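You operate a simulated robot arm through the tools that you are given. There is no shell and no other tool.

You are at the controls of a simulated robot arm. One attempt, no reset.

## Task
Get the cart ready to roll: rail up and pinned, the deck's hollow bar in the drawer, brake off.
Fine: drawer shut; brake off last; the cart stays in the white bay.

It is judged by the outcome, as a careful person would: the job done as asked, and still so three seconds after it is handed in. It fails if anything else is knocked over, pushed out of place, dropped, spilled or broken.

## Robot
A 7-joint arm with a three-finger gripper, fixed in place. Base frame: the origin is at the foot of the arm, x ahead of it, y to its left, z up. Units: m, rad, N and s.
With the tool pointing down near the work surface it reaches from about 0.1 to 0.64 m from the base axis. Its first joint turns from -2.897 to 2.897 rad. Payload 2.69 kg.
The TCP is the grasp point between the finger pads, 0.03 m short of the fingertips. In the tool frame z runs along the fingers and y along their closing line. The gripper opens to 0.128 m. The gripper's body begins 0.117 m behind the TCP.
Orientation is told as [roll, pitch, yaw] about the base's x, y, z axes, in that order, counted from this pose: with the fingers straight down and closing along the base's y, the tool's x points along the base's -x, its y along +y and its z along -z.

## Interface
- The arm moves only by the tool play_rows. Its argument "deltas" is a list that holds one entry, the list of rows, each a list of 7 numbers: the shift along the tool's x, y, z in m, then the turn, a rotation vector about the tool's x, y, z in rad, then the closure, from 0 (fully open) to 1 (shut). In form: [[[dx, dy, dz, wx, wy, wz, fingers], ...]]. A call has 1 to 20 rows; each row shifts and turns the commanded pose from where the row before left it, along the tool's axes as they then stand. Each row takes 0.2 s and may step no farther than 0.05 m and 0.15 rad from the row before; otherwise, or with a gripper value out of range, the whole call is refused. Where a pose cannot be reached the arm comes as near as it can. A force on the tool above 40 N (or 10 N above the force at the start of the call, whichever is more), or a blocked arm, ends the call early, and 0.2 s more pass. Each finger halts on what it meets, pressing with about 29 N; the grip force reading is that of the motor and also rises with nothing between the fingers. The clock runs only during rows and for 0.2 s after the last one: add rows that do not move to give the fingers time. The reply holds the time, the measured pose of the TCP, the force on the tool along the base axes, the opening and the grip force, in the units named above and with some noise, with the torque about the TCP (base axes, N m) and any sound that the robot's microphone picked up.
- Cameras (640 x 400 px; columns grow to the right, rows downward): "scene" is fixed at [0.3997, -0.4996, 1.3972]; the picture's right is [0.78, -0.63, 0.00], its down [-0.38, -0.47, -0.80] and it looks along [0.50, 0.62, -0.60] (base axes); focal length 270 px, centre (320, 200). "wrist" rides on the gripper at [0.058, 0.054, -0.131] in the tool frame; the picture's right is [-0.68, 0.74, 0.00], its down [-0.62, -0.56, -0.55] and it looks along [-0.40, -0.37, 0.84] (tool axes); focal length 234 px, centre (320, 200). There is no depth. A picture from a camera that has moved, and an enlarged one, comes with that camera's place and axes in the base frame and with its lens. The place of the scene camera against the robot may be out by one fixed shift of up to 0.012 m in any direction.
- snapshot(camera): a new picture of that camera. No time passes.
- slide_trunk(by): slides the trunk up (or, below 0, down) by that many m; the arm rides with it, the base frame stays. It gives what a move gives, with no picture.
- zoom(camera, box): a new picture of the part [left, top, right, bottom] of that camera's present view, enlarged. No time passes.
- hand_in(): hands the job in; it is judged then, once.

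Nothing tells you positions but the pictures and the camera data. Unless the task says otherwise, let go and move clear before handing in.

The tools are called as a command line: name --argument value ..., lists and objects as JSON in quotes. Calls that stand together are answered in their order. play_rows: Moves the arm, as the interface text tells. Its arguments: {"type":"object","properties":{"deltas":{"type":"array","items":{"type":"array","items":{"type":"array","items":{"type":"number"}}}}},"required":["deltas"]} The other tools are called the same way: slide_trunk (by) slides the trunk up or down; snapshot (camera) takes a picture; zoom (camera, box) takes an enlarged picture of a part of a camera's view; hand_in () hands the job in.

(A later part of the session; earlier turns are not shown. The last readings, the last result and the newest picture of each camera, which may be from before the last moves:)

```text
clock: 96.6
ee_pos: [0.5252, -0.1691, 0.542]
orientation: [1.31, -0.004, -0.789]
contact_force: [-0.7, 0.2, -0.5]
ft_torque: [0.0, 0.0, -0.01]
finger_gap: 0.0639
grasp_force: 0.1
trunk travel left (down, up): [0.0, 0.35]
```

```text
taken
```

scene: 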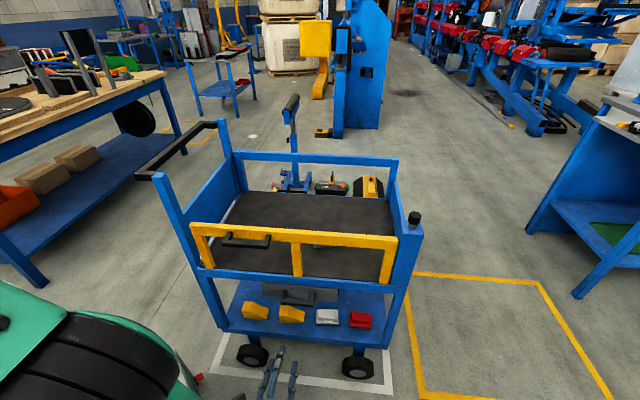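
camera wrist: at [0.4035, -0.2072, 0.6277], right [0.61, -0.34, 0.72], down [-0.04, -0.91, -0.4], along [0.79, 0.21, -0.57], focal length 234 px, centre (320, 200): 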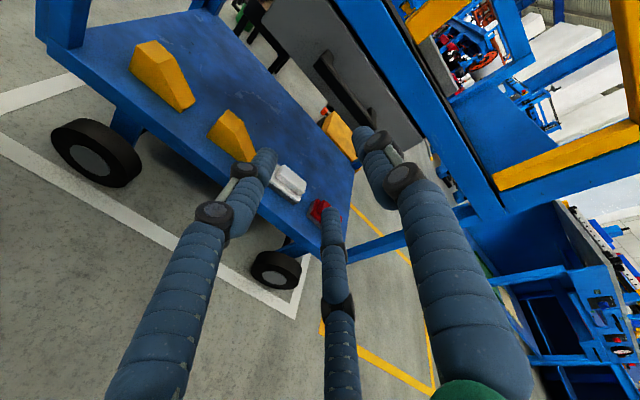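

zoom --camera "wrist" --box '[250, 0, 430, 150]'

zoom --camera "wrist" --box '[180, 110, 380, 270]'

```text
2.67 times, centred on (340, 75) of wrist
camera zoom: at [0.4035, -0.2072, 0.6277], right [0.61, -0.34, 0.72], down [-0.04, -0.91, -0.4], along [0.79, 0.21, -0.57], focal length 624 px, centre (267, 533)
```

zoom: 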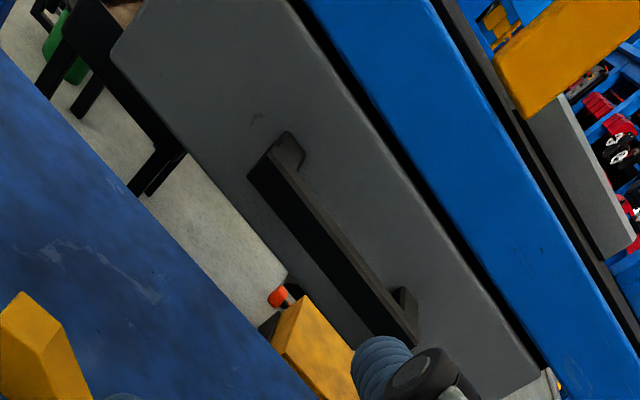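

```text
2.50 times, centred on (280, 190) of wrist
camera zoom: at [0.4035, -0.2072, 0.6277], right [0.61, -0.34, 0.72], down [-0.04, -0.91, -0.4], along [0.79, 0.21, -0.57], focal length 585 px, centre (420, 225)
```

zoom: 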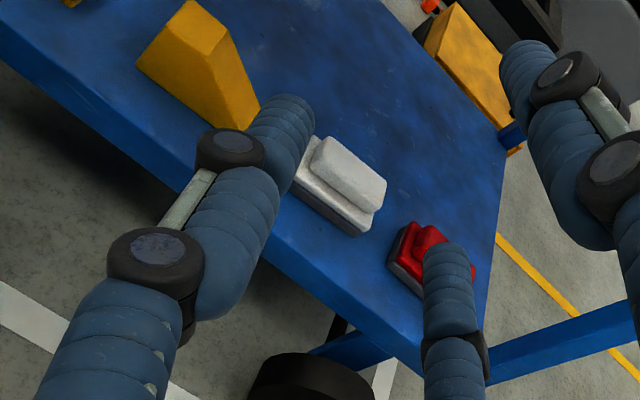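

The handle's crossbar is at n 0.466, z 0.529. I move in with the fingers above and below it.

play_rows --deltas '[[[0, 0.0084, 0.038, 0, 0, 0, 0.66], [0, 0.0084, 0.038, 0, 0, 0, 0.66], [0, 0.0084, 0.038, 0, 0, 0, 0.66], [0, 0.0084, 0.038, 0, 0, 0, 0.66], [0, 0.0042, 0.019, 0, 0, 0, 0.66], [0, 0.0042, 0.019, 0, 0, 0, 0.66], [0, 0, 0, 0, 0, 0, 0.66]]]'

snapshot --camera "wrist"

zoom --camera "scene" --box '[230, 260, 370, 360]'

```text
clock: 98.2
ee_pos: [0.6621, -0.0311, 0.5317]
orientation: [1.308, -0.003, -0.789]
contact_force: [-9.0, 0.1, -19.5]
ft_torque: [0.1, 0.36, -0.16]
finger_gap: 0.0471
grasp_force: 2.6
trunk travel left (down, up): [0.0, 0.35]
```

```text
taken
camera wrist: at [0.5407, -0.07, 0.6182], right [0.61, -0.34, 0.71], down [-0.05, -0.91, -0.4], along [0.79, 0.21, -0.57], focal length 234 px, centre (320, 200)
```

wrist: 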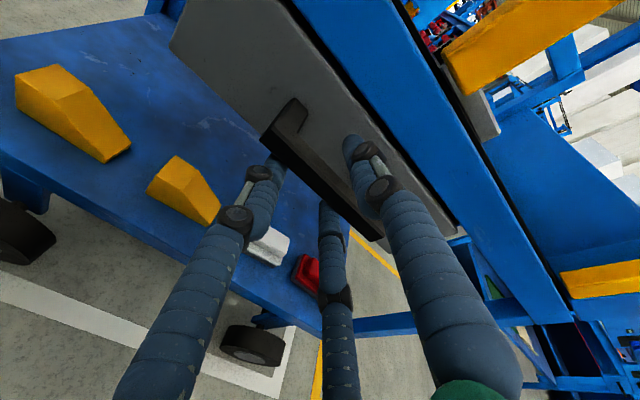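

```text
4.00 times, centred on (300, 310) of scene
camera zoom: at [0.3997, -0.4996, 1.3972], right [0.78, -0.63, 0.0], down [-0.38, -0.47, -0.8], along [0.5, 0.62, -0.6], focal length 1080 px, centre (400, -240)
```

zoom: 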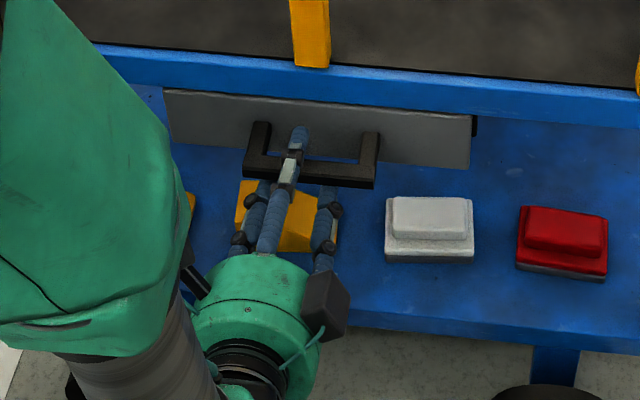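

The lower finger is pressing on the handle's underside, so the crossbar sits lower than I thought. I drop the tool 1.5 cm and close on it.

play_rows --deltas '[[[0, -0.008, 0.0021, 0, 0, 0, 0.63], [0, -0.0075, 0.002, 0, 0, 0, 0.63], [0, 0, 0, 0, 0, 0, 0.63]]]'

snapshot --camera "wrist"

```text
clock: 99.0
ee_pos: [0.6623, -0.0328, 0.5182]
orientation: [1.311, -0.007, -0.79]
contact_force: [-0.3, -0.1, 0.8]
ft_torque: [-0.02, 0.01, 0.02]
finger_gap: 0.0477
grasp_force: 0.6
trunk travel left (down, up): [0.0, 0.35]
```

```text
taken
camera wrist: at [0.5419, -0.0708, 0.6043], right [0.61, -0.34, 0.72], down [-0.04, -0.91, -0.4], along [0.79, 0.21, -0.57], focal length 234 px, centre (320, 200)
```

wrist: 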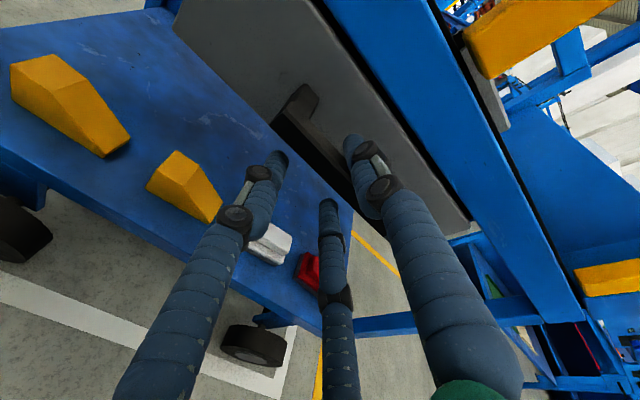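

play_rows --deltas '[[[0, 0, 0, 0, 0, 0, 0.75], [0, 0, 0, 0, 0, 0, 0.9], [0, 0, 0, 0, 0, 0, 1], [0, 0, 0, 0, 0, 0, 1]]]'

snapshot --camera "wrist"

```text
clock: 99.7
ee_pos: [0.6653, -0.0324, 0.5258]
orientation: [1.325, -0.013, -0.784]
contact_force: [-11.9, 17.5, 56.8]
ft_torque: [0.75, -0.82, 0.78]
finger_gap: 0.03
grasp_force: 29.4
trunk travel left (down, up): [0.0, 0.35]
stopped in row 3: the force on the tool passed its limit at 49 N (the readings are from after the stop); the commanded pose is now the measured one
```

```text
taken
camera wrist: at [0.5428, -0.0708, 0.6099], right [0.6, -0.34, 0.72], down [-0.03, -0.91, -0.41], along [0.8, 0.22, -0.56], focal length 234 px, centre (320, 200)
```

wrist: 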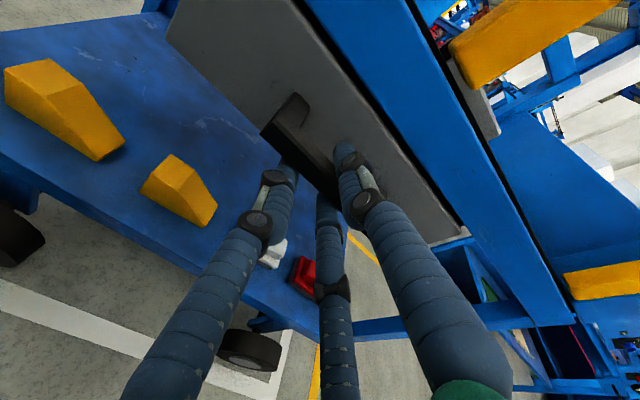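

Both fingers hold the handle now (gap 0.03, full grip). I let it settle and pull the drawer out slowly.

play_rows --deltas '[[[0, 0, 0, 0, 0, 0, 1], [0, -0.0012, -0.0048, 0, 0, 0, 1], [0, -0.0025, -0.0097, 0, 0, 0, 1], [0, -0.0025, -0.0097, 0, 0, 0, 1]]]'

snapshot --camera "wrist"

```text
clock: 100.1
ee_pos: [0.6662, -0.0314, 0.526]
orientation: [1.329, -0.014, -0.782]
contact_force: [-11.6, 8.8, 34.6]
ft_torque: [1.0, -0.31, 0.21]
finger_gap: 0.0295
grasp_force: 44.8
trunk travel left (down, up): [0.0, 0.35]
stopped in row 1: the force on the tool passed its limit at 72 N (the readings are from after the stop); the commanded pose is now the measured one
```

```text
taken
camera wrist: at [0.5434, -0.0706, 0.6097], right [0.6, -0.34, 0.72], down [-0.03, -0.91, -0.41], along [0.8, 0.22, -0.56], focal length 234 px, centre (320, 200)
```

wrist: 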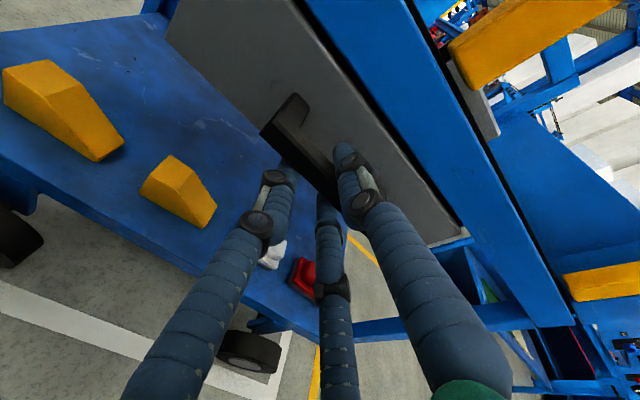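

The grip presses unevenly, so I open again to relax and re-centre.

play_rows --deltas '[[[0, 0, 0, 0, 0, 0, 0.62], [0, 0, 0, 0, 0, 0, 0.62]]]'

snapshot --camera "wrist"

zoom --camera "wrist" --box '[230, 70, 430, 230]'

zoom --camera "scene" --box '[250, 270, 350, 350]'

```text
clock: 100.7
ee_pos: [0.6662, -0.0322, 0.5232]
orientation: [1.322, -0.01, -0.784]
contact_force: [-0.3, 0.1, 0.7]
ft_torque: [-0.01, 0.01, 0.01]
finger_gap: 0.0486
grasp_force: 0.0
trunk travel left (down, up): [0.0, 0.35]
```

```text
taken
camera wrist: at [0.5438, -0.0711, 0.6077], right [0.6, -0.34, 0.72], down [-0.04, -0.91, -0.41], along [0.8, 0.22, -0.56], focal length 234 px, centre (320, 200)
```

wrist: 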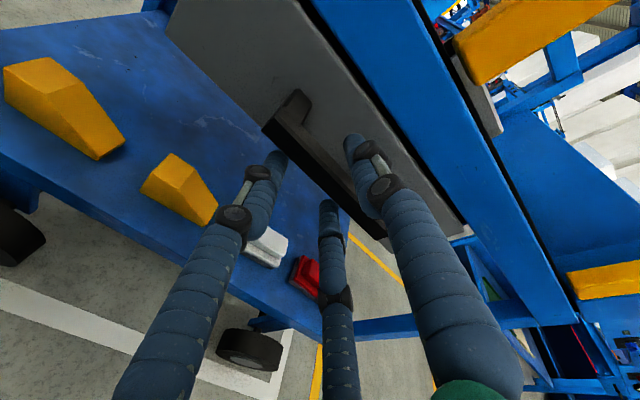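

```text
2.50 times, centred on (330, 150) of wrist
camera zoom: at [0.5438, -0.0711, 0.6077], right [0.6, -0.34, 0.72], down [-0.04, -0.91, -0.41], along [0.8, 0.22, -0.56], focal length 585 px, centre (295, 325)
```

zoom: 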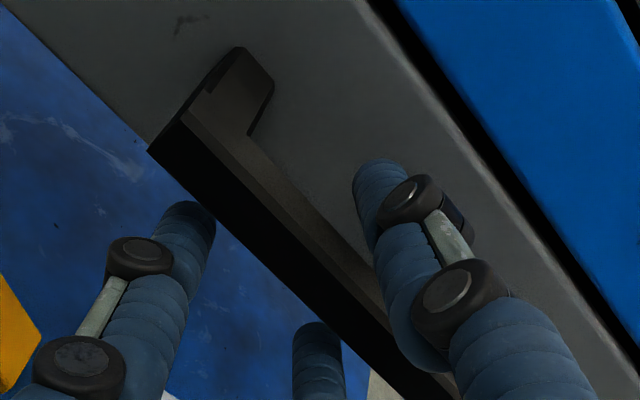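

```text
5.00 times, centred on (300, 310) of scene
camera zoom: at [0.3997, -0.4996, 1.3972], right [0.78, -0.63, 0.0], down [-0.38, -0.47, -0.8], along [0.5, 0.62, -0.6], focal length 1350 px, centre (420, -350)
```

zoom: 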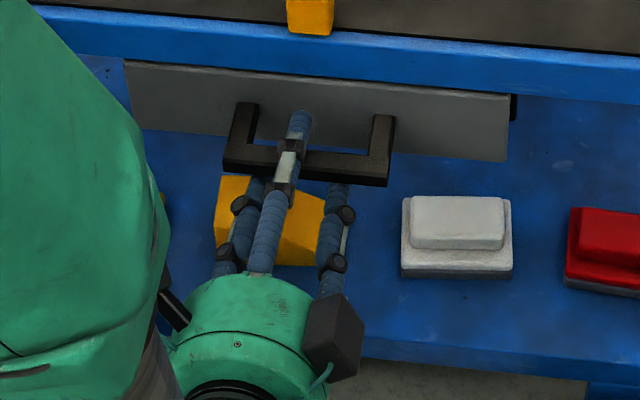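

I close in small increments to see where each finger meets the handle.

play_rows --deltas '[[[0, 0, 0, 0, 0, 0, 0.68], [0, 0, 0, 0, 0, 0, 0.71], [0, 0, 0, 0, 0, 0, 0.71]]]'

```text
clock: 101.5
ee_pos: [0.6661, -0.032, 0.5243]
orientation: [1.323, -0.01, -0.787]
contact_force: [-0.7, -0.6, 0.6]
ft_torque: [0.01, 0.0, 0.03]
finger_gap: 0.037
grasp_force: 0.1
trunk travel left (down, up): [0.0, 0.35]
```

play_rows --deltas '[[[0, 0, 0, 0, 0, 0, 0.74], [0, 0, 0, 0, 0, 0, 0.77], [0, 0, 0, 0, 0, 0, 0.77]]]'

```text
clock: 102.3
ee_pos: [0.6661, -0.0325, 0.5245]
orientation: [1.324, -0.015, -0.785]
contact_force: [-0.6, 1.8, 6.3]
ft_torque: [0.05, -0.09, 0.06]
finger_gap: 0.0342
grasp_force: 3.9
trunk travel left (down, up): [0.0, 0.35]
```

The upper finger meets the bar first, so the handle's centre is about 1 cm above the tool axis. I ease the grip, raise 1 cm and close again.

play_rows --deltas '[[[0, 0, 0, 0, 0, 0, 0.7], [0, 0.0051, -0.0013, 0, 0, 0, 0.7], [0, 0.0051, -0.0013, 0, 0, 0, 0.7], [0, 0, 0, 0, 0, 0, 0.7]]]'

```text
clock: 103.3
ee_pos: [0.6634, -0.0305, 0.5318]
orientation: [1.318, -0.003, -0.783]
contact_force: [-5.6, 6.1, -39.1]
ft_torque: [0.32, 0.53, -0.23]
finger_gap: 0.045
grasp_force: 5.6
trunk travel left (down, up): [0.0, 0.35]
```

Now the lower finger touches instead, so the handle is about 3 cm tall and centred near z 0.523. I centre the tool there and close gradually.

play_rows --deltas '[[[0, 0, 0, 0, 0, 0, 0.62], [0, -0.0062, 0.0016, 0, 0, 0, 0.62], [0, 0, 0, 0, 0, 0, 0.7], [0, 0, 0, 0, 0, 0, 0.74], [0, 0, 0, 0, 0, 0, 0.77]]]'

```text
clock: 104.5
ee_pos: [0.6676, -0.0327, 0.5282]
orientation: [1.323, -0.013, -0.784]
contact_force: [1.4, -5.8, -13.8]
ft_torque: [0.16, 0.24, -0.1]
finger_gap: 0.0374
grasp_force: 5.9
trunk travel left (down, up): [0.0, 0.35]
```

play_rows --deltas '[[[0, -0.0029, 0.0007, 0, 0, 0, 0.75], [0, 0, 0, 0, 0, 0, 0.77], [0, 0, 0, 0, 0, 0, 0.8]]]'

```text
clock: 105.3
ee_pos: [0.6671, -0.0309, 0.5266]
orientation: [1.324, -0.012, -0.784]
contact_force: [0.9, 3.1, 13.9]
ft_torque: [1.03, -0.11, 0.4]
finger_gap: 0.0292
grasp_force: 44.9
trunk travel left (down, up): [0.0, 0.35]
```

The handle is gripped from both sides at a gap of 0.029. I pull the drawer out along the cart's normal.

play_rows --deltas '[[[0, 0, 0, 0, 0, 0, 0.82], [0, -0.0012, -0.0048, 0, 0, 0, 0.85], [0, -0.002, -0.0078, 0, 0, 0, 0.85], [0, -0.002, -0.0078, 0, 0, 0, 0.85]]]'

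zoom --camera "scene" --box '[220, 260, 360, 360]'

```text
clock: 106.3
ee_pos: [0.6514, -0.0483, 0.5267]
orientation: [1.325, -0.014, -0.784]
contact_force: [0.8, 0.7, 21.8]
ft_torque: [1.14, -0.06, -0.04]
finger_gap: 0.0293
grasp_force: 44.5
trunk travel left (down, up): [0.0, 0.35]
```

```text
4.00 times, centred on (290, 310) of scene
camera zoom: at [0.3997, -0.4996, 1.3972], right [0.78, -0.63, 0.0], down [-0.38, -0.47, -0.8], along [0.5, 0.62, -0.6], focal length 1080 px, centre (440, -240)
```

zoom: 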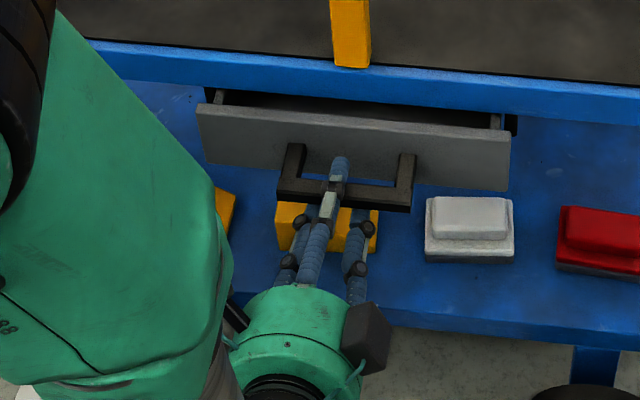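

The drawer slides out. I relieve the vertical preload a touch and keep pulling.

play_rows --deltas '[[[0, 0.0005, -0.0078, 0, 0, 0, 0.85], [0, -0.0015, -0.0116, 0, 0, 0, 0.85], [0, -0.0037, -0.0145, 0, 0, 0, 0.85], [0, -0.0037, -0.0145, 0, 0, 0, 0.85], [0, -0.0037, -0.0145, 0, 0, 0, 0.85], [0, -0.0037, -0.0145, 0, 0, 0, 0.85]]]'

zoom --camera "scene" --box '[200, 240, 400, 390]'

```text
clock: 107.7
ee_pos: [0.595, -0.1034, 0.5268]
orientation: [1.32, -0.009, -0.787]
contact_force: [6.6, -4.5, -17.1]
ft_torque: [0.7, 0.24, -0.61]
finger_gap: 0.0293
grasp_force: 44.8
trunk travel left (down, up): [0.0, 0.35]
stopped in row 6: the force on the tool passed its limit at 42 N (the readings are from after the stop); the commanded pose is now the measured one
```

```text
2.67 times, centred on (300, 315) of scene
camera zoom: at [0.3997, -0.4996, 1.3972], right [0.78, -0.63, 0.0], down [-0.38, -0.47, -0.8], along [0.5, 0.62, -0.6], focal length 720 px, centre (373, -107)
```

zoom: 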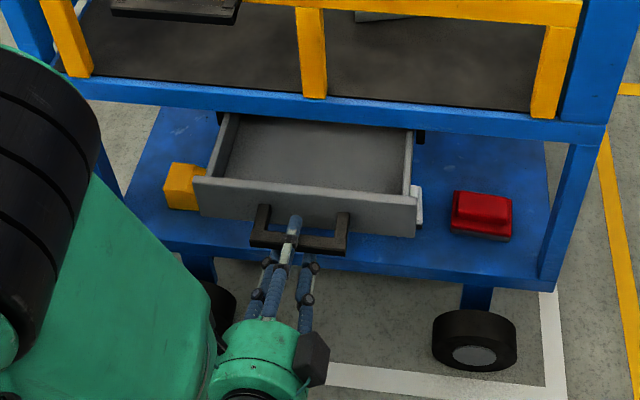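

The drawer is open about 10 cm. I try a little further now that the command is reset.

play_rows --deltas '[[[0, 0, 0, 0, 0, 0, 0.85], [0, -0.0025, -0.0097, 0, 0, 0, 0.85], [0, -0.0025, -0.0097, 0, 0, 0, 0.85]]]'

```text
clock: 108.5
ee_pos: [0.5801, -0.1171, 0.5275]
orientation: [1.32, -0.009, -0.787]
contact_force: [10.6, -8.5, -28.2]
ft_torque: [0.88, 0.28, -0.72]
finger_gap: 0.0291
grasp_force: 45.0
trunk travel left (down, up): [0.0, 0.35]
```

play_rows --deltas '[[[-0.001, -0.002, 0.0005, 0, 0, 0, 0.85], [-0.0002, -0.0027, -0.0097, 0, 0, 0, 0.85], [-0.0002, -0.0027, -0.0097, 0, 0, 0, 0.85], [-0.0002, -0.0027, -0.0097, 0, 0, 0, 0.85], [0, 0, 0, 0, 0, 0, 0.85]]]'

zoom --camera "scene" --box '[200, 240, 400, 390]'

snapshot --camera "wrist"

```text
clock: 109.7
ee_pos: [0.5603, -0.1377, 0.5265]
orientation: [1.325, -0.009, -0.783]
contact_force: [-12.6, 14.2, 33.8]
ft_torque: [1.3, -0.3, 0.38]
finger_gap: 0.0295
grasp_force: 44.7
trunk travel left (down, up): [0.0, 0.35]
```

```text
2.67 times, centred on (300, 315) of scene
camera zoom: at [0.3997, -0.4996, 1.3972], right [0.78, -0.63, 0.0], down [-0.38, -0.47, -0.8], along [0.5, 0.62, -0.6], focal length 720 px, centre (373, -107)
```

zoom: 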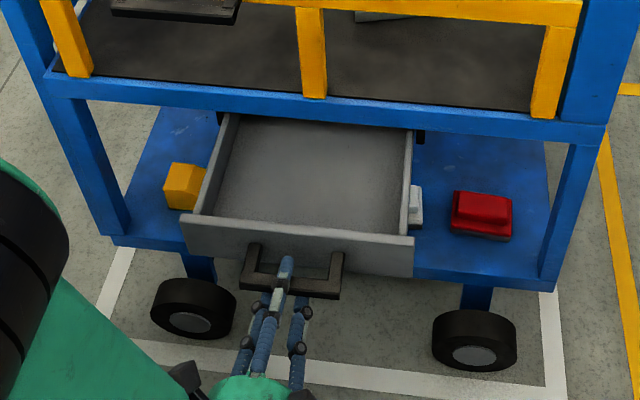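

```text
taken
camera wrist: at [0.4381, -0.1776, 0.6104], right [0.6, -0.34, 0.72], down [-0.03, -0.91, -0.41], along [0.8, 0.22, -0.56], focal length 234 px, centre (320, 200)
```

wrist: 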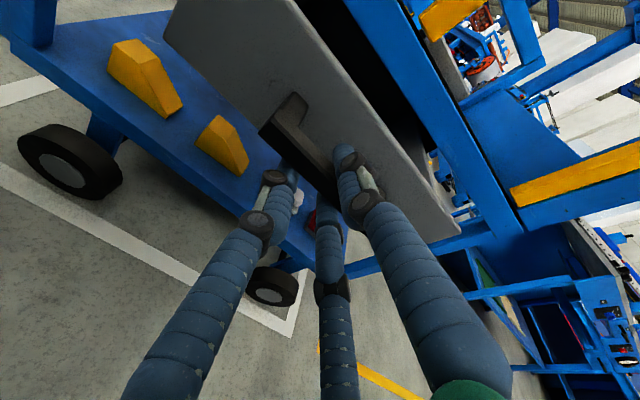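

The drawer is open about 15 cm and empty. I let go of the handle, back off and rise to a vertical tool.

play_rows --deltas '[[[0, 0, 0, 0, 0, 0, 0.72], [0, 0, 0, 0, 0, 0, 0.6], [0, 0, 0, 0, 0, 0, 0.5], [0, -0.005, -0.0194, 0, 0, 0, 0.5], [0, -0.0097, -0.0388, 0, 0, 0, 0.5], [0, -0.0097, -0.0388, 0, 0, 0, 0.5], [0, 0, 0, 0, 0, 0, 0.5]]]'

snapshot --camera "wrist"

snapshot --camera "scene"

```text
clock: 111.3
ee_pos: [0.49, -0.2108, 0.5264]
orientation: [1.323, -0.01, -0.786]
contact_force: [-0.6, 0.2, 0.2]
ft_torque: [0.0, 0.01, -0.02]
finger_gap: 0.0641
grasp_force: 0.1
trunk travel left (down, up): [0.0, 0.35]
```

```text
taken
camera wrist: at [0.3678, -0.2487, 0.6097], right [0.6, -0.34, 0.72], down [-0.04, -0.91, -0.41], along [0.8, 0.22, -0.56], focal length 234 px, centre (320, 200)
```

wrist: 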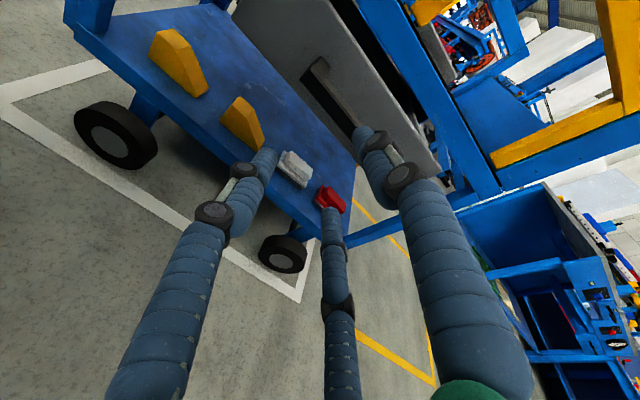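

```text
taken
```

scene: 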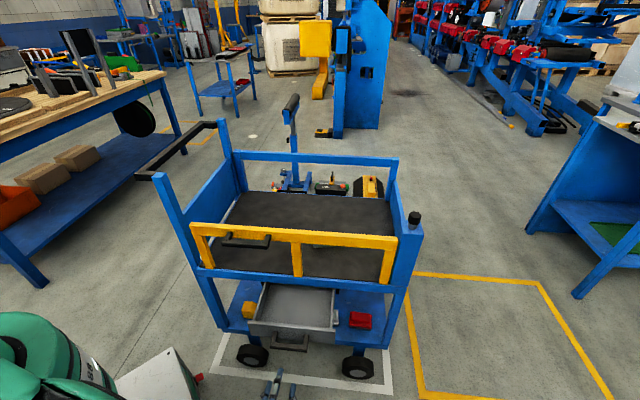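

zoom --camera "wrist" --box '[230, 130, 370, 230]'

zoom --camera "scene" --box '[220, 270, 400, 390]'

```text
4.00 times, centred on (300, 180) of wrist
camera zoom: at [0.3678, -0.2487, 0.6097], right [0.6, -0.34, 0.72], down [-0.04, -0.91, -0.41], along [0.8, 0.22, -0.56], focal length 937 px, centre (400, 280)
```

zoom: 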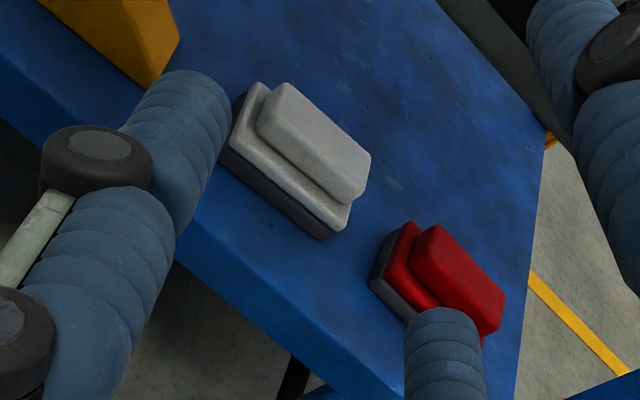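

```text
3.33 times, centred on (310, 330) of scene
camera zoom: at [0.3997, -0.4996, 1.3972], right [0.78, -0.63, 0.0], down [-0.38, -0.47, -0.8], along [0.5, 0.62, -0.6], focal length 900 px, centre (353, -233)
```

zoom: 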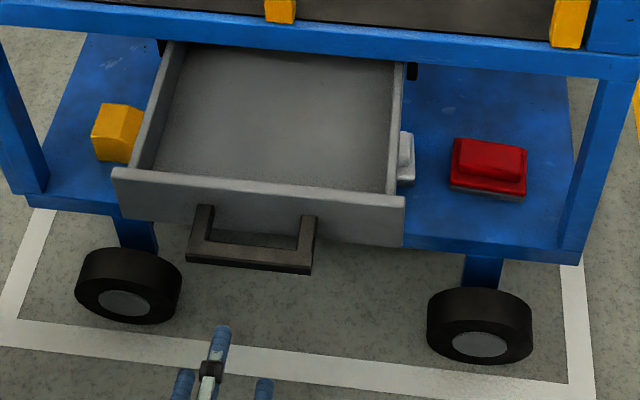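

The drawer is open and free. I rise, bring the tool vertical and turn it to the bar's direction.

play_rows --deltas '[[[0, 0.0388, -0.0098, 0, 0, 0, 0.5], [0, 0.0388, -0.0098, 0, 0, 0, 0.5], [0, 0.0388, -0.0098, 0, 0, 0, 0.5], [0, 0.0388, -0.0098, 0, 0, 0, 0.5], [0, 0.0388, -0.0098, 0, 0, 0, 0.5], [0, 0.0388, -0.0098, 0, 0, 0, 0.5], [0, 0.0388, -0.0098, 0, 0, 0, 0.5], [0, 0.0388, -0.0098, 0, 0, 0, 0.5], [0, 0.0388, -0.0098, 0, 0, 0, 0.5], [0, 0.0388, -0.0098, 0, 0, 0, 0.5], [0, 0.0388, -0.0098, 0, 0, 0, 0.5], [0, 0.0388, -0.0098, 0, 0, 0, 0.5], [0, 0, 0, 0.147, 0, 0, 0.5], [0, 0, 0, 0.147, 0, 0, 0.5], [0, 0, 0, 0.147, 0, 0, 0.5], [0, 0, 0, 0.147, 0, 0, 0.5], [0, 0, 0, 0.147, 0, 0, 0.5], [0, 0, 0, 0.147, 0, 0, 0.5], [0, 0, 0, 0.147, 0, 0, 0.5], [0, 0, 0, 0.147, 0, 0, 0.5]]]'

play_rows --deltas '[[[0, 0, 0, 0.147, 0, 0, 0.5], [0, 0, 0, 0, 0, -0.11, 0.5], [0, 0, 0, 0, 0, -0.11, 0.5]]]'

```text
clock: 115.5
ee_pos: [0.4876, -0.2055, 1.0065]
orientation: [0.146, -0.013, -0.786]
contact_force: [0.0, 0.2, 0.1]
ft_torque: [0.02, -0.05, -0.02]
finger_gap: 0.0641
grasp_force: 0.1
trunk travel left (down, up): [0.0, 0.35]
```

```text
clock: 116.3
ee_pos: [0.4876, -0.2067, 1.0056]
orientation: [-0.003, -0.01, -0.564]
contact_force: [-0.5, 0.1, -0.2]
ft_torque: [-0.03, 0.04, 0.02]
finger_gap: 0.0639
grasp_force: 0.1
trunk travel left (down, up): [0.0, 0.35]
```

play_rows --deltas '[[[0.0032, 0.036, -0.0018, 0, 0, 0, 0.5], [0.0032, 0.036, -0.0018, 0, 0, 0, 0.5], [0.0032, 0.036, -0.0018, 0, 0, 0, 0.5], [0.0032, 0.036, -0.0018, 0, 0, 0, 0.5], [0.0032, 0.036, -0.0018, 0, 0, 0, 0.5], [0.0032, 0.036, -0.0018, 0, 0, 0, 0.5], [0.0032, 0.036, -0.0018, 0, 0, 0, 0.5], [0.0032, 0.036, -0.0018, 0, 0, 0, 0.5], [-0.0217, 0.0186, 0.0075, 0, -0.075, 0, 0.5], [-0.021, 0.0186, 0.0091, 0, -0.075, 0, 0.5], [-0.0204, 0.0186, 0.0106, 0, -0.075, 0, 0.5], [-0.0194, 0.0186, 0.0121, 0, -0.075, 0, 0.5], [-0.0185, 0.0186, 0.0136, 0, -0.075, 0, 0.5], [-0.0175, 0.0186, 0.0149, 0, -0.075, 0, 0.5], [-0.0162, 0.0186, 0.0162, 0, -0.075, 0, 0.5], [-0.015, 0.0186, 0.0174, 0, -0.075, 0, 0.5]]]'

snapshot --camera "wrist"

snapshot --camera "scene"

```text
clock: 119.7
ee_pos: [0.8469, 0.0848, 0.9604]
orientation: [-0.004, -0.61, -0.564]
contact_force: [-0.7, 0.3, 0.6]
ft_torque: [0.03, 0.02, 0.02]
finger_gap: 0.0642
grasp_force: 0.1
trunk travel left (down, up): [0.0, 0.35]
```

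```text
taken
camera wrist: at [0.7723, 0.1949, 1.034], right [0.86, 0.33, 0.39], down [-0.14, -0.58, 0.8], along [0.48, -0.75, -0.45], focal length 234 px, centre (320, 200)
```

wrist: 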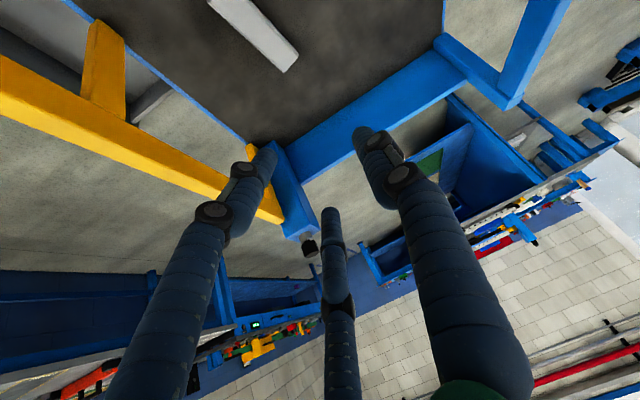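

```text
taken
```

scene: 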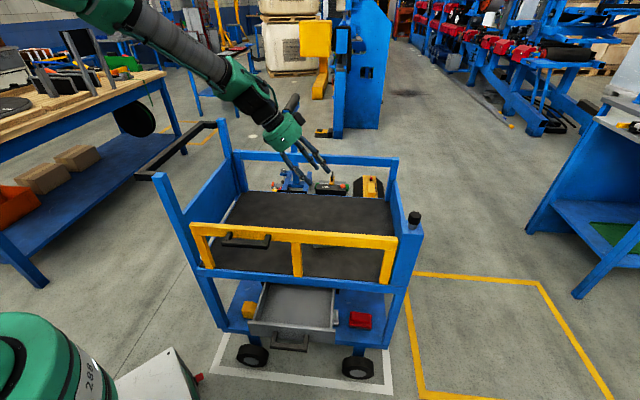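

In position above the bar's hollow end, well over the rail. I descend straight down and check clearance to the rail midway.

play_rows --deltas '[[[0.0229, 0, 0.0328, 0, 0, 0, 0.5], [0.0229, 0, 0.0328, 0, 0, 0, 0.5], [0.0229, 0, 0.0328, 0, 0, 0, 0.5], [0.0229, 0, 0.0328, 0, 0, 0, 0.5], [0.0172, 0, 0.0246, 0, 0, 0, 0.5]]]'

snapshot --camera "wrist"

zoom --camera "scene" --box '[130, 80, 420, 300]'

```text
clock: 120.9
ee_pos: [0.8463, 0.0817, 0.7698]
orientation: [-0.001, -0.612, -0.564]
contact_force: [1.0, 0.5, 1.3]
ft_torque: [0.03, 0.06, -0.03]
finger_gap: 0.0641
grasp_force: 0.1
trunk travel left (down, up): [0.0, 0.35]
```

```text
taken
camera wrist: at [0.7718, 0.1935, 0.8442], right [0.86, 0.33, 0.39], down [-0.14, -0.58, 0.8], along [0.48, -0.75, -0.45], focal length 234 px, centre (320, 200)
```

wrist: 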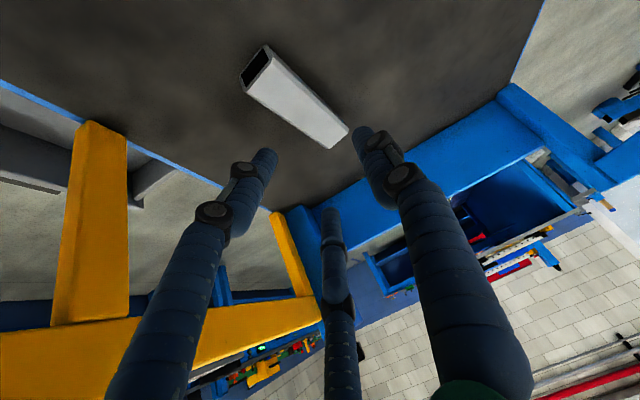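

```text
1.82 times, centred on (275, 190) of scene
camera zoom: at [0.3997, -0.4996, 1.3972], right [0.78, -0.63, 0.0], down [-0.38, -0.47, -0.8], along [0.5, 0.62, -0.6], focal length 491 px, centre (402, 218)
```

zoom: 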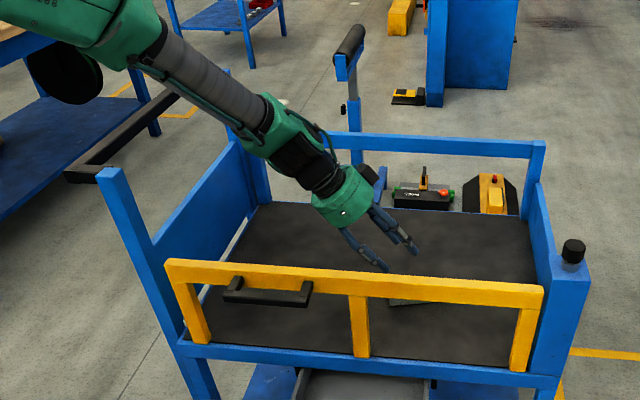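

zoom --camera "wrist" --box '[220, 30, 380, 160]'

```text
3.08 times, centred on (300, 95) of wrist
camera zoom: at [0.7718, 0.1935, 0.8442], right [0.86, 0.33, 0.39], down [-0.14, -0.58, 0.8], along [0.48, -0.75, -0.45], focal length 720 px, centre (382, 523)
```

zoom: 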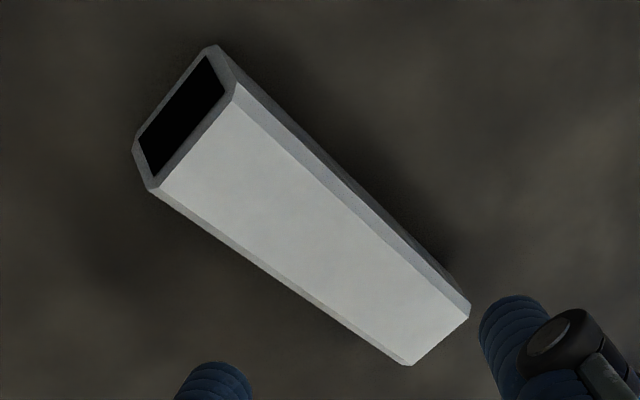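

The bar hasn't moved and I'm aligned with it. I go down in two stages.

play_rows --deltas '[[[0.0154, 0.0005, 0.0264, 0, 0, 0, 0.5], [0.0154, 0.0005, 0.0264, 0, 0, 0, 0.5], [0, 0, 0, 0, 0, 0, 0.5]]]'

zoom --camera "scene" --box '[130, 80, 420, 300]'

snapshot --camera "wrist"

```text
clock: 121.7
ee_pos: [0.8516, 0.0802, 0.7093]
orientation: [-0.005, -0.608, -0.564]
contact_force: [0.9, -0.4, -0.2]
ft_torque: [-0.03, -0.01, 0.0]
finger_gap: 0.0639
grasp_force: 0.1
trunk travel left (down, up): [0.0, 0.35]
```

```text
1.82 times, centred on (275, 190) of scene
camera zoom: at [0.3997, -0.4996, 1.3972], right [0.78, -0.63, 0.0], down [-0.38, -0.47, -0.8], along [0.5, 0.62, -0.6], focal length 491 px, centre (402, 218)
```

zoom: 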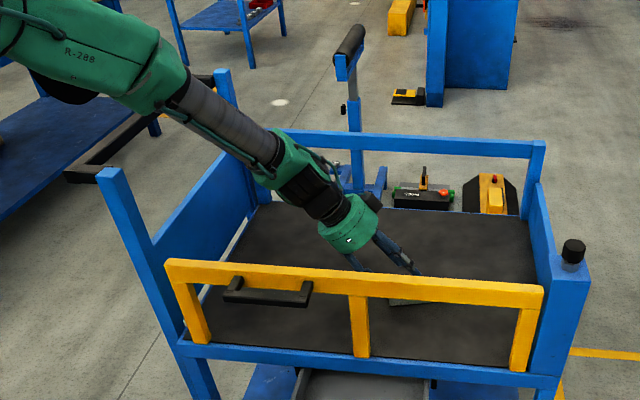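

```text
taken
camera wrist: at [0.7765, 0.1911, 0.7823], right [0.86, 0.33, 0.38], down [-0.14, -0.58, 0.8], along [0.48, -0.75, -0.45], focal length 234 px, centre (320, 200)
```

wrist: 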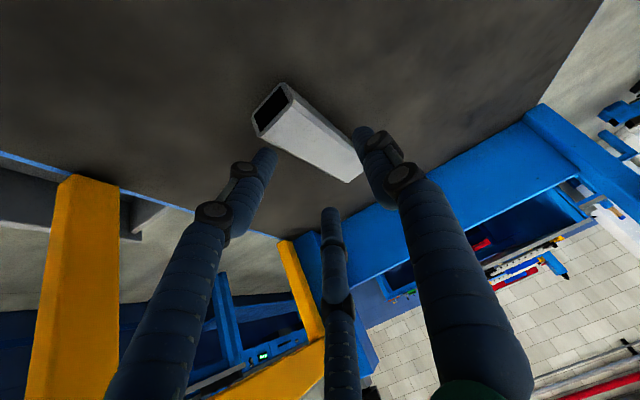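

play_rows --deltas '[[[0.0154, 0.0005, 0.0264, 0, 0, 0, 0.5], [0.0148, 0.0005, 0.0252, 0, 0, 0, 0.5], [0, 0, 0, 0, 0, 0, 0.5]]]'

snapshot --camera "wrist"

zoom --camera "scene" --box '[130, 80, 420, 300]'

```text
clock: 122.5
ee_pos: [0.8557, 0.0786, 0.6486]
orientation: [-0.004, -0.609, -0.563]
contact_force: [-0.9, 0.8, 1.1]
ft_torque: [-0.01, 0.05, -0.03]
finger_gap: 0.0705
grasp_force: 0.1
trunk travel left (down, up): [0.0, 0.35]
```

```text
taken
camera wrist: at [0.7809, 0.1886, 0.7226], right [0.86, 0.33, 0.39], down [-0.14, -0.58, 0.8], along [0.48, -0.75, -0.45], focal length 234 px, centre (320, 200)
```

wrist: 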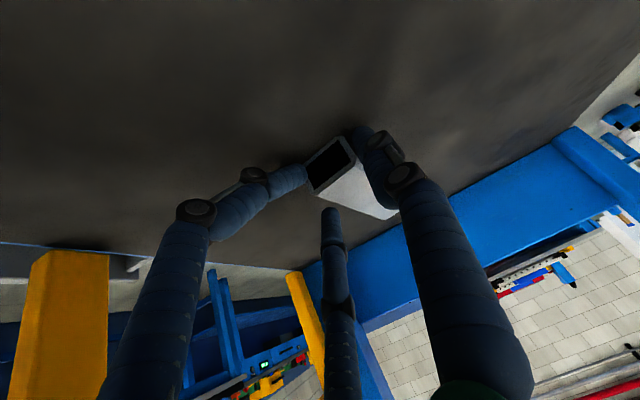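

```text
1.82 times, centred on (275, 190) of scene
camera zoom: at [0.3997, -0.4996, 1.3972], right [0.78, -0.63, 0.0], down [-0.38, -0.47, -0.8], along [0.5, 0.62, -0.6], focal length 491 px, centre (402, 218)
```

zoom: 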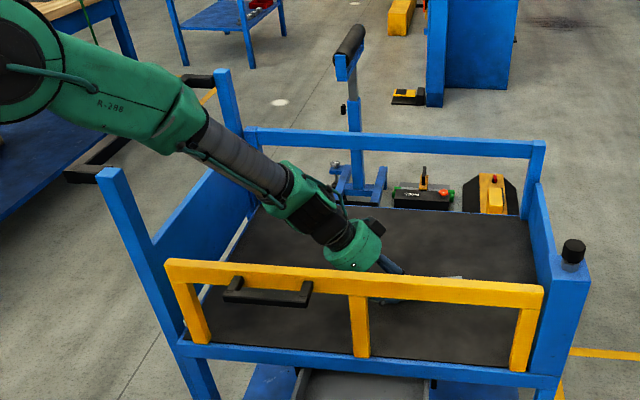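

zoom --camera "wrist" --box '[220, 100, 440, 260]'

zoom --camera "scene" --box '[270, 190, 370, 260]'

```text
2.50 times, centred on (330, 180) of wrist
camera zoom: at [0.7809, 0.1886, 0.7226], right [0.86, 0.33, 0.39], down [-0.14, -0.58, 0.8], along [0.48, -0.75, -0.45], focal length 585 px, centre (295, 250)
```

zoom: 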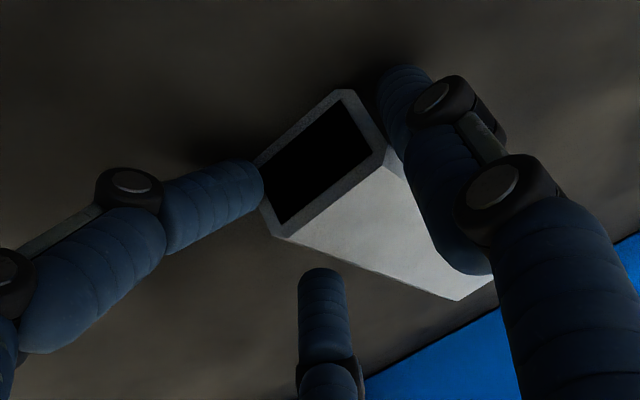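

```text
5.71 times, centred on (320, 225) of scene
camera zoom: at [0.3997, -0.4996, 1.3972], right [0.78, -0.63, 0.0], down [-0.38, -0.47, -0.8], along [0.5, 0.62, -0.6], focal length 1543 px, centre (320, 57)
```

zoom: 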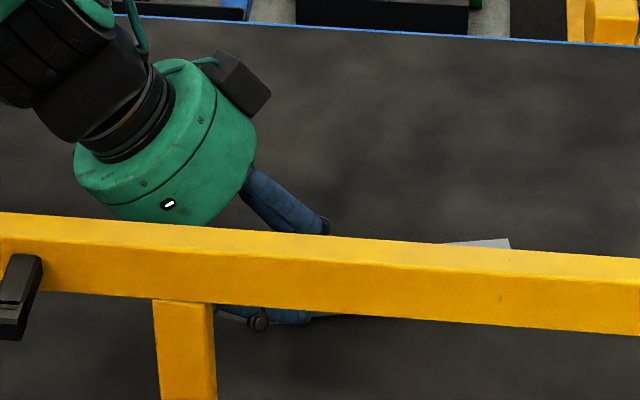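

I close gently on the bar's end and see what gap I get.

play_rows --deltas '[[[0, 0, 0, 0, 0, 0, 0.62], [0, 0, 0, 0, 0, 0, 0.72], [0, 0, 0, 0, 0, 0, 0.8], [0, 0, 0, 0, 0, 0, 0.8]]]'

zoom --camera "wrist" --box '[220, 100, 440, 260]'

```text
clock: 123.5
ee_pos: [0.8562, 0.0765, 0.6493]
orientation: [-0.002, -0.611, -0.564]
contact_force: [3.2, -0.5, 8.0]
ft_torque: [0.03, -0.44, -0.13]
finger_gap: 0.056
grasp_force: 30.0
trunk travel left (down, up): [0.0, 0.35]
```

```text
2.50 times, centred on (330, 180) of wrist
camera zoom: at [0.7812, 0.1885, 0.7237], right [0.86, 0.33, 0.39], down [-0.14, -0.58, 0.8], along [0.48, -0.75, -0.45], focal length 585 px, centre (295, 250)
```

zoom: 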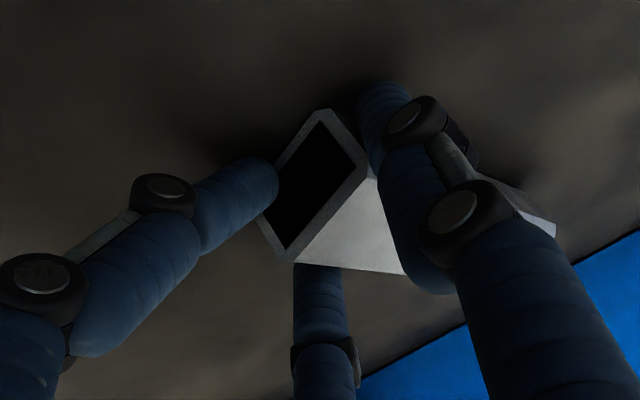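

The grip works, but the bar has turned a bit in it: the hand evidently has one finger on one side and two on the other. I'll tow the bar a few centimetres to the left along the deck, where it is easier to reach, then regrasp.

play_rows --deltas '[[[0.01, 0.0028, -0.007, 0, 0, 0, 0.85], [0.01, 0.0028, -0.007, 0, 0, 0, 0.85], [0.01, 0.0028, -0.007, 0, 0, 0, 0.85], [0.01, 0.0028, -0.007, 0, 0, 0, 0.85], [0, 0, 0, 0, 0, 0, 0.85]]]'

snapshot --camera "wrist"

zoom --camera "scene" --box '[180, 130, 420, 300]'

```text
clock: 124.7
ee_pos: [0.8203, 0.1161, 0.6498]
orientation: [-0.003, -0.61, -0.563]
contact_force: [-1.3, -0.2, 10.8]
ft_torque: [0.04, -0.56, -0.23]
finger_gap: 0.0554
grasp_force: 28.4
trunk travel left (down, up): [0.0, 0.35]
```

```text
taken
camera wrist: at [0.7453, 0.2254, 0.7237], right [0.86, 0.33, 0.39], down [-0.14, -0.58, 0.8], along [0.48, -0.75, -0.45], focal length 234 px, centre (320, 200)
```

wrist: 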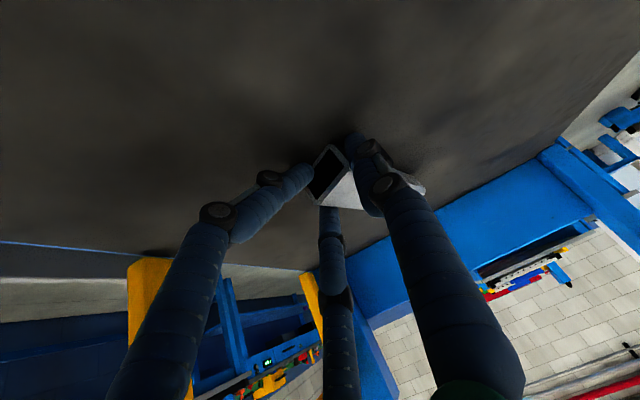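

```text
2.35 times, centred on (300, 215) of scene
camera zoom: at [0.3997, -0.4996, 1.3972], right [0.78, -0.63, 0.0], down [-0.38, -0.47, -0.8], along [0.5, 0.62, -0.6], focal length 635 px, centre (367, 165)
```

zoom: 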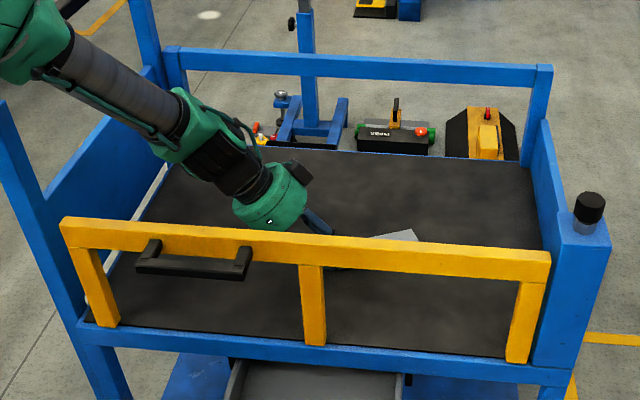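

Towing works and the bar followed. I release it, rise and look at its new pose.

play_rows --deltas '[[[0, 0, 0, 0, 0, 0, 0.5], [0, 0, 0, 0, 0, 0, 0.4], [-0.0057, 0, -0.0082, 0, 0, 0, 0.4], [-0.0229, 0, -0.0328, 0, 0, 0, 0.4], [-0.0229, 0, -0.0328, 0, 0, 0, 0.4], [-0.0229, 0, -0.0328, 0, 0, 0, 0.4], [-0.0229, 0, -0.0328, 0, 0, 0, 0.4], [0, 0, 0, 0, 0, 0, 0.4]]]'

snapshot --camera "wrist"

zoom --camera "scene" --box '[180, 130, 420, 300]'

```text
clock: 126.5
ee_pos: [0.8221, 0.1157, 0.8219]
orientation: [-0.006, -0.607, -0.563]
contact_force: [0.1, -0.3, 0.5]
ft_torque: [0.04, 0.01, 0.0]
finger_gap: 0.0768
grasp_force: 0.2
trunk travel left (down, up): [0.0, 0.35]
```

```text
taken
camera wrist: at [0.7466, 0.2265, 0.8955], right [0.86, 0.33, 0.38], down [-0.14, -0.58, 0.8], along [0.48, -0.75, -0.45], focal length 234 px, centre (320, 200)
```

wrist: 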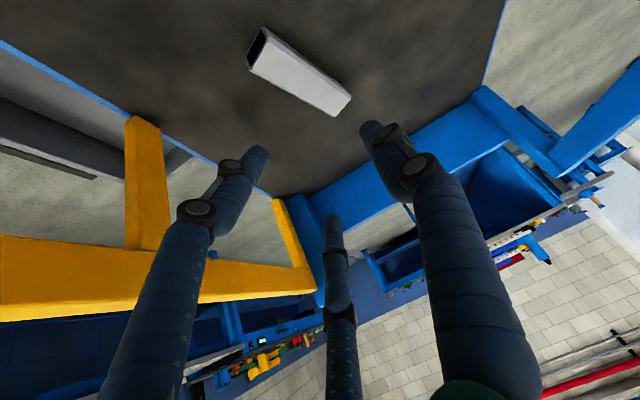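

```text
2.35 times, centred on (300, 215) of scene
camera zoom: at [0.3997, -0.4996, 1.3972], right [0.78, -0.63, 0.0], down [-0.38, -0.47, -0.8], along [0.5, 0.62, -0.6], focal length 635 px, centre (367, 165)
```

zoom: 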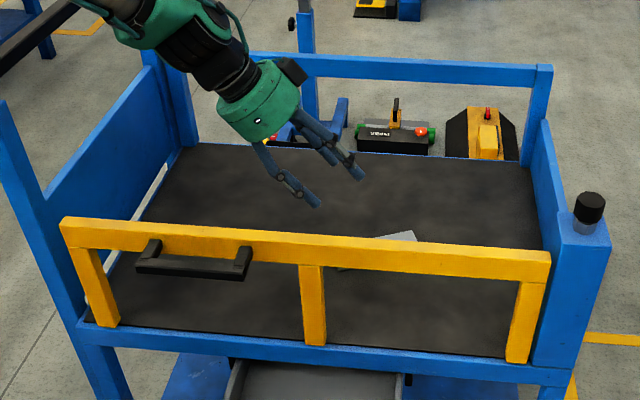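

zoom --camera "wrist" --box '[220, 10, 380, 140]'

```text
3.08 times, centred on (300, 75) of wrist
camera zoom: at [0.7466, 0.2265, 0.8955], right [0.86, 0.33, 0.38], down [-0.14, -0.58, 0.8], along [0.48, -0.75, -0.45], focal length 720 px, centre (382, 585)
```

zoom: 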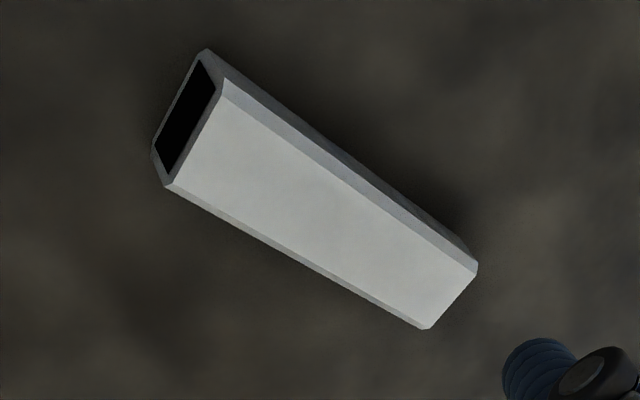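

The bar now lies with its centre at (0.893, 0.091) at -22°. I reorient to a steeper tool, 3.5 cm in from its hollow end, with the fingers opened wider.

play_rows --deltas '[[[0, 0, 0, -0.0681, 0.0982, -0.0325, 0.3], [0, 0, 0, -0.0681, 0.0982, -0.0325, 0.3], [0, 0, 0, -0.0681, 0.0982, -0.0325, 0.3], [-0.0136, -0.005, 0.0156, 0, 0, 0, 0.3], [-0.0136, -0.005, 0.0156, 0, 0, 0, 0.3], [0, 0, 0, 0, 0, 0, 0.3]]]'

snapshot --camera "wrist"

zoom --camera "scene" --box '[180, 80, 420, 300]'

```text
clock: 127.9
ee_pos: [0.8514, 0.0953, 0.7959]
orientation: [0.142, -0.321, -0.435]
contact_force: [-0.1, 0.3, -0.7]
ft_torque: [-0.02, 0.04, -0.01]
finger_gap: 0.0895
grasp_force: 0.0
trunk travel left (down, up): [0.0, 0.35]
```

```text
taken
camera wrist: at [0.7765, 0.1678, 0.9085], right [0.86, 0.41, 0.31], down [0.13, -0.76, 0.63], along [0.5, -0.5, -0.71], focal length 234 px, centre (320, 200)
```

wrist: 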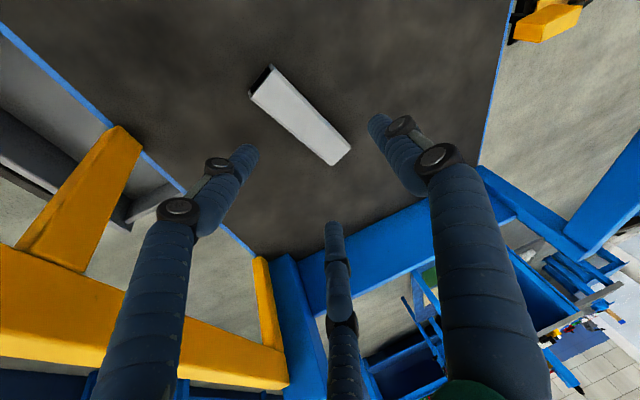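

```text
1.82 times, centred on (300, 190) of scene
camera zoom: at [0.3997, -0.4996, 1.3972], right [0.78, -0.63, 0.0], down [-0.38, -0.47, -0.8], along [0.5, 0.62, -0.6], focal length 491 px, centre (356, 218)
```

zoom: 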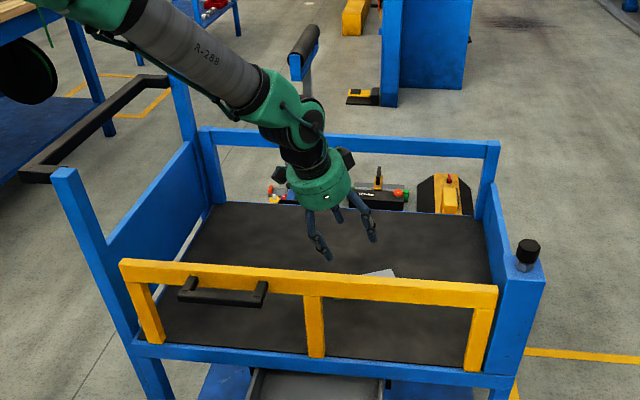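

play_rows --deltas '[[[0.011, -0.0048, 0.0329, 0, 0, 0, 0.3], [0.011, -0.0048, 0.0329, 0, 0, 0, 0.3], [0.0094, -0.0041, 0.0282, 0, 0, 0, 0.3], [0, 0, 0, 0, 0, 0, 0.3]]]'

snapshot --camera "wrist"

zoom --camera "scene" --box '[180, 80, 420, 300]'

```text
clock: 128.9
ee_pos: [0.8498, 0.0946, 0.6974]
orientation: [0.142, -0.32, -0.431]
contact_force: [-0.4, 0.3, 0.3]
ft_torque: [0.04, 0.0, -0.01]
finger_gap: 0.0897
grasp_force: 0.1
trunk travel left (down, up): [0.0, 0.35]
```

```text
taken
camera wrist: at [0.7758, 0.1677, 0.8084], right [0.86, 0.41, 0.31], down [0.13, -0.76, 0.63], along [0.5, -0.5, -0.71], focal length 234 px, centre (320, 200)
```

wrist: 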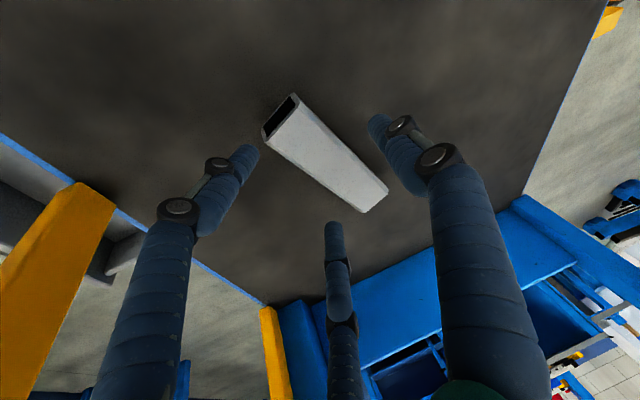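

```text
1.82 times, centred on (300, 190) of scene
camera zoom: at [0.3997, -0.4996, 1.3972], right [0.78, -0.63, 0.0], down [-0.38, -0.47, -0.8], along [0.5, 0.62, -0.6], focal length 491 px, centre (356, 218)
```

zoom: 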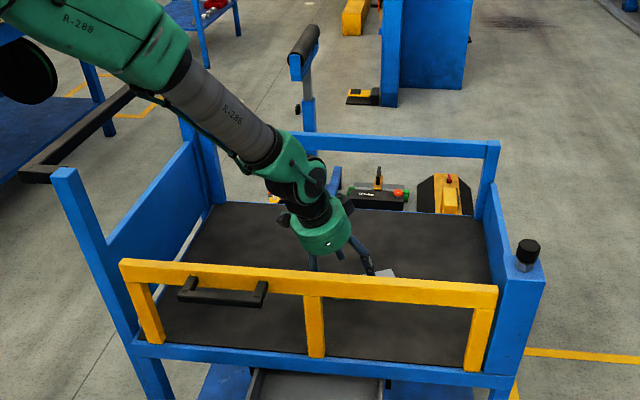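

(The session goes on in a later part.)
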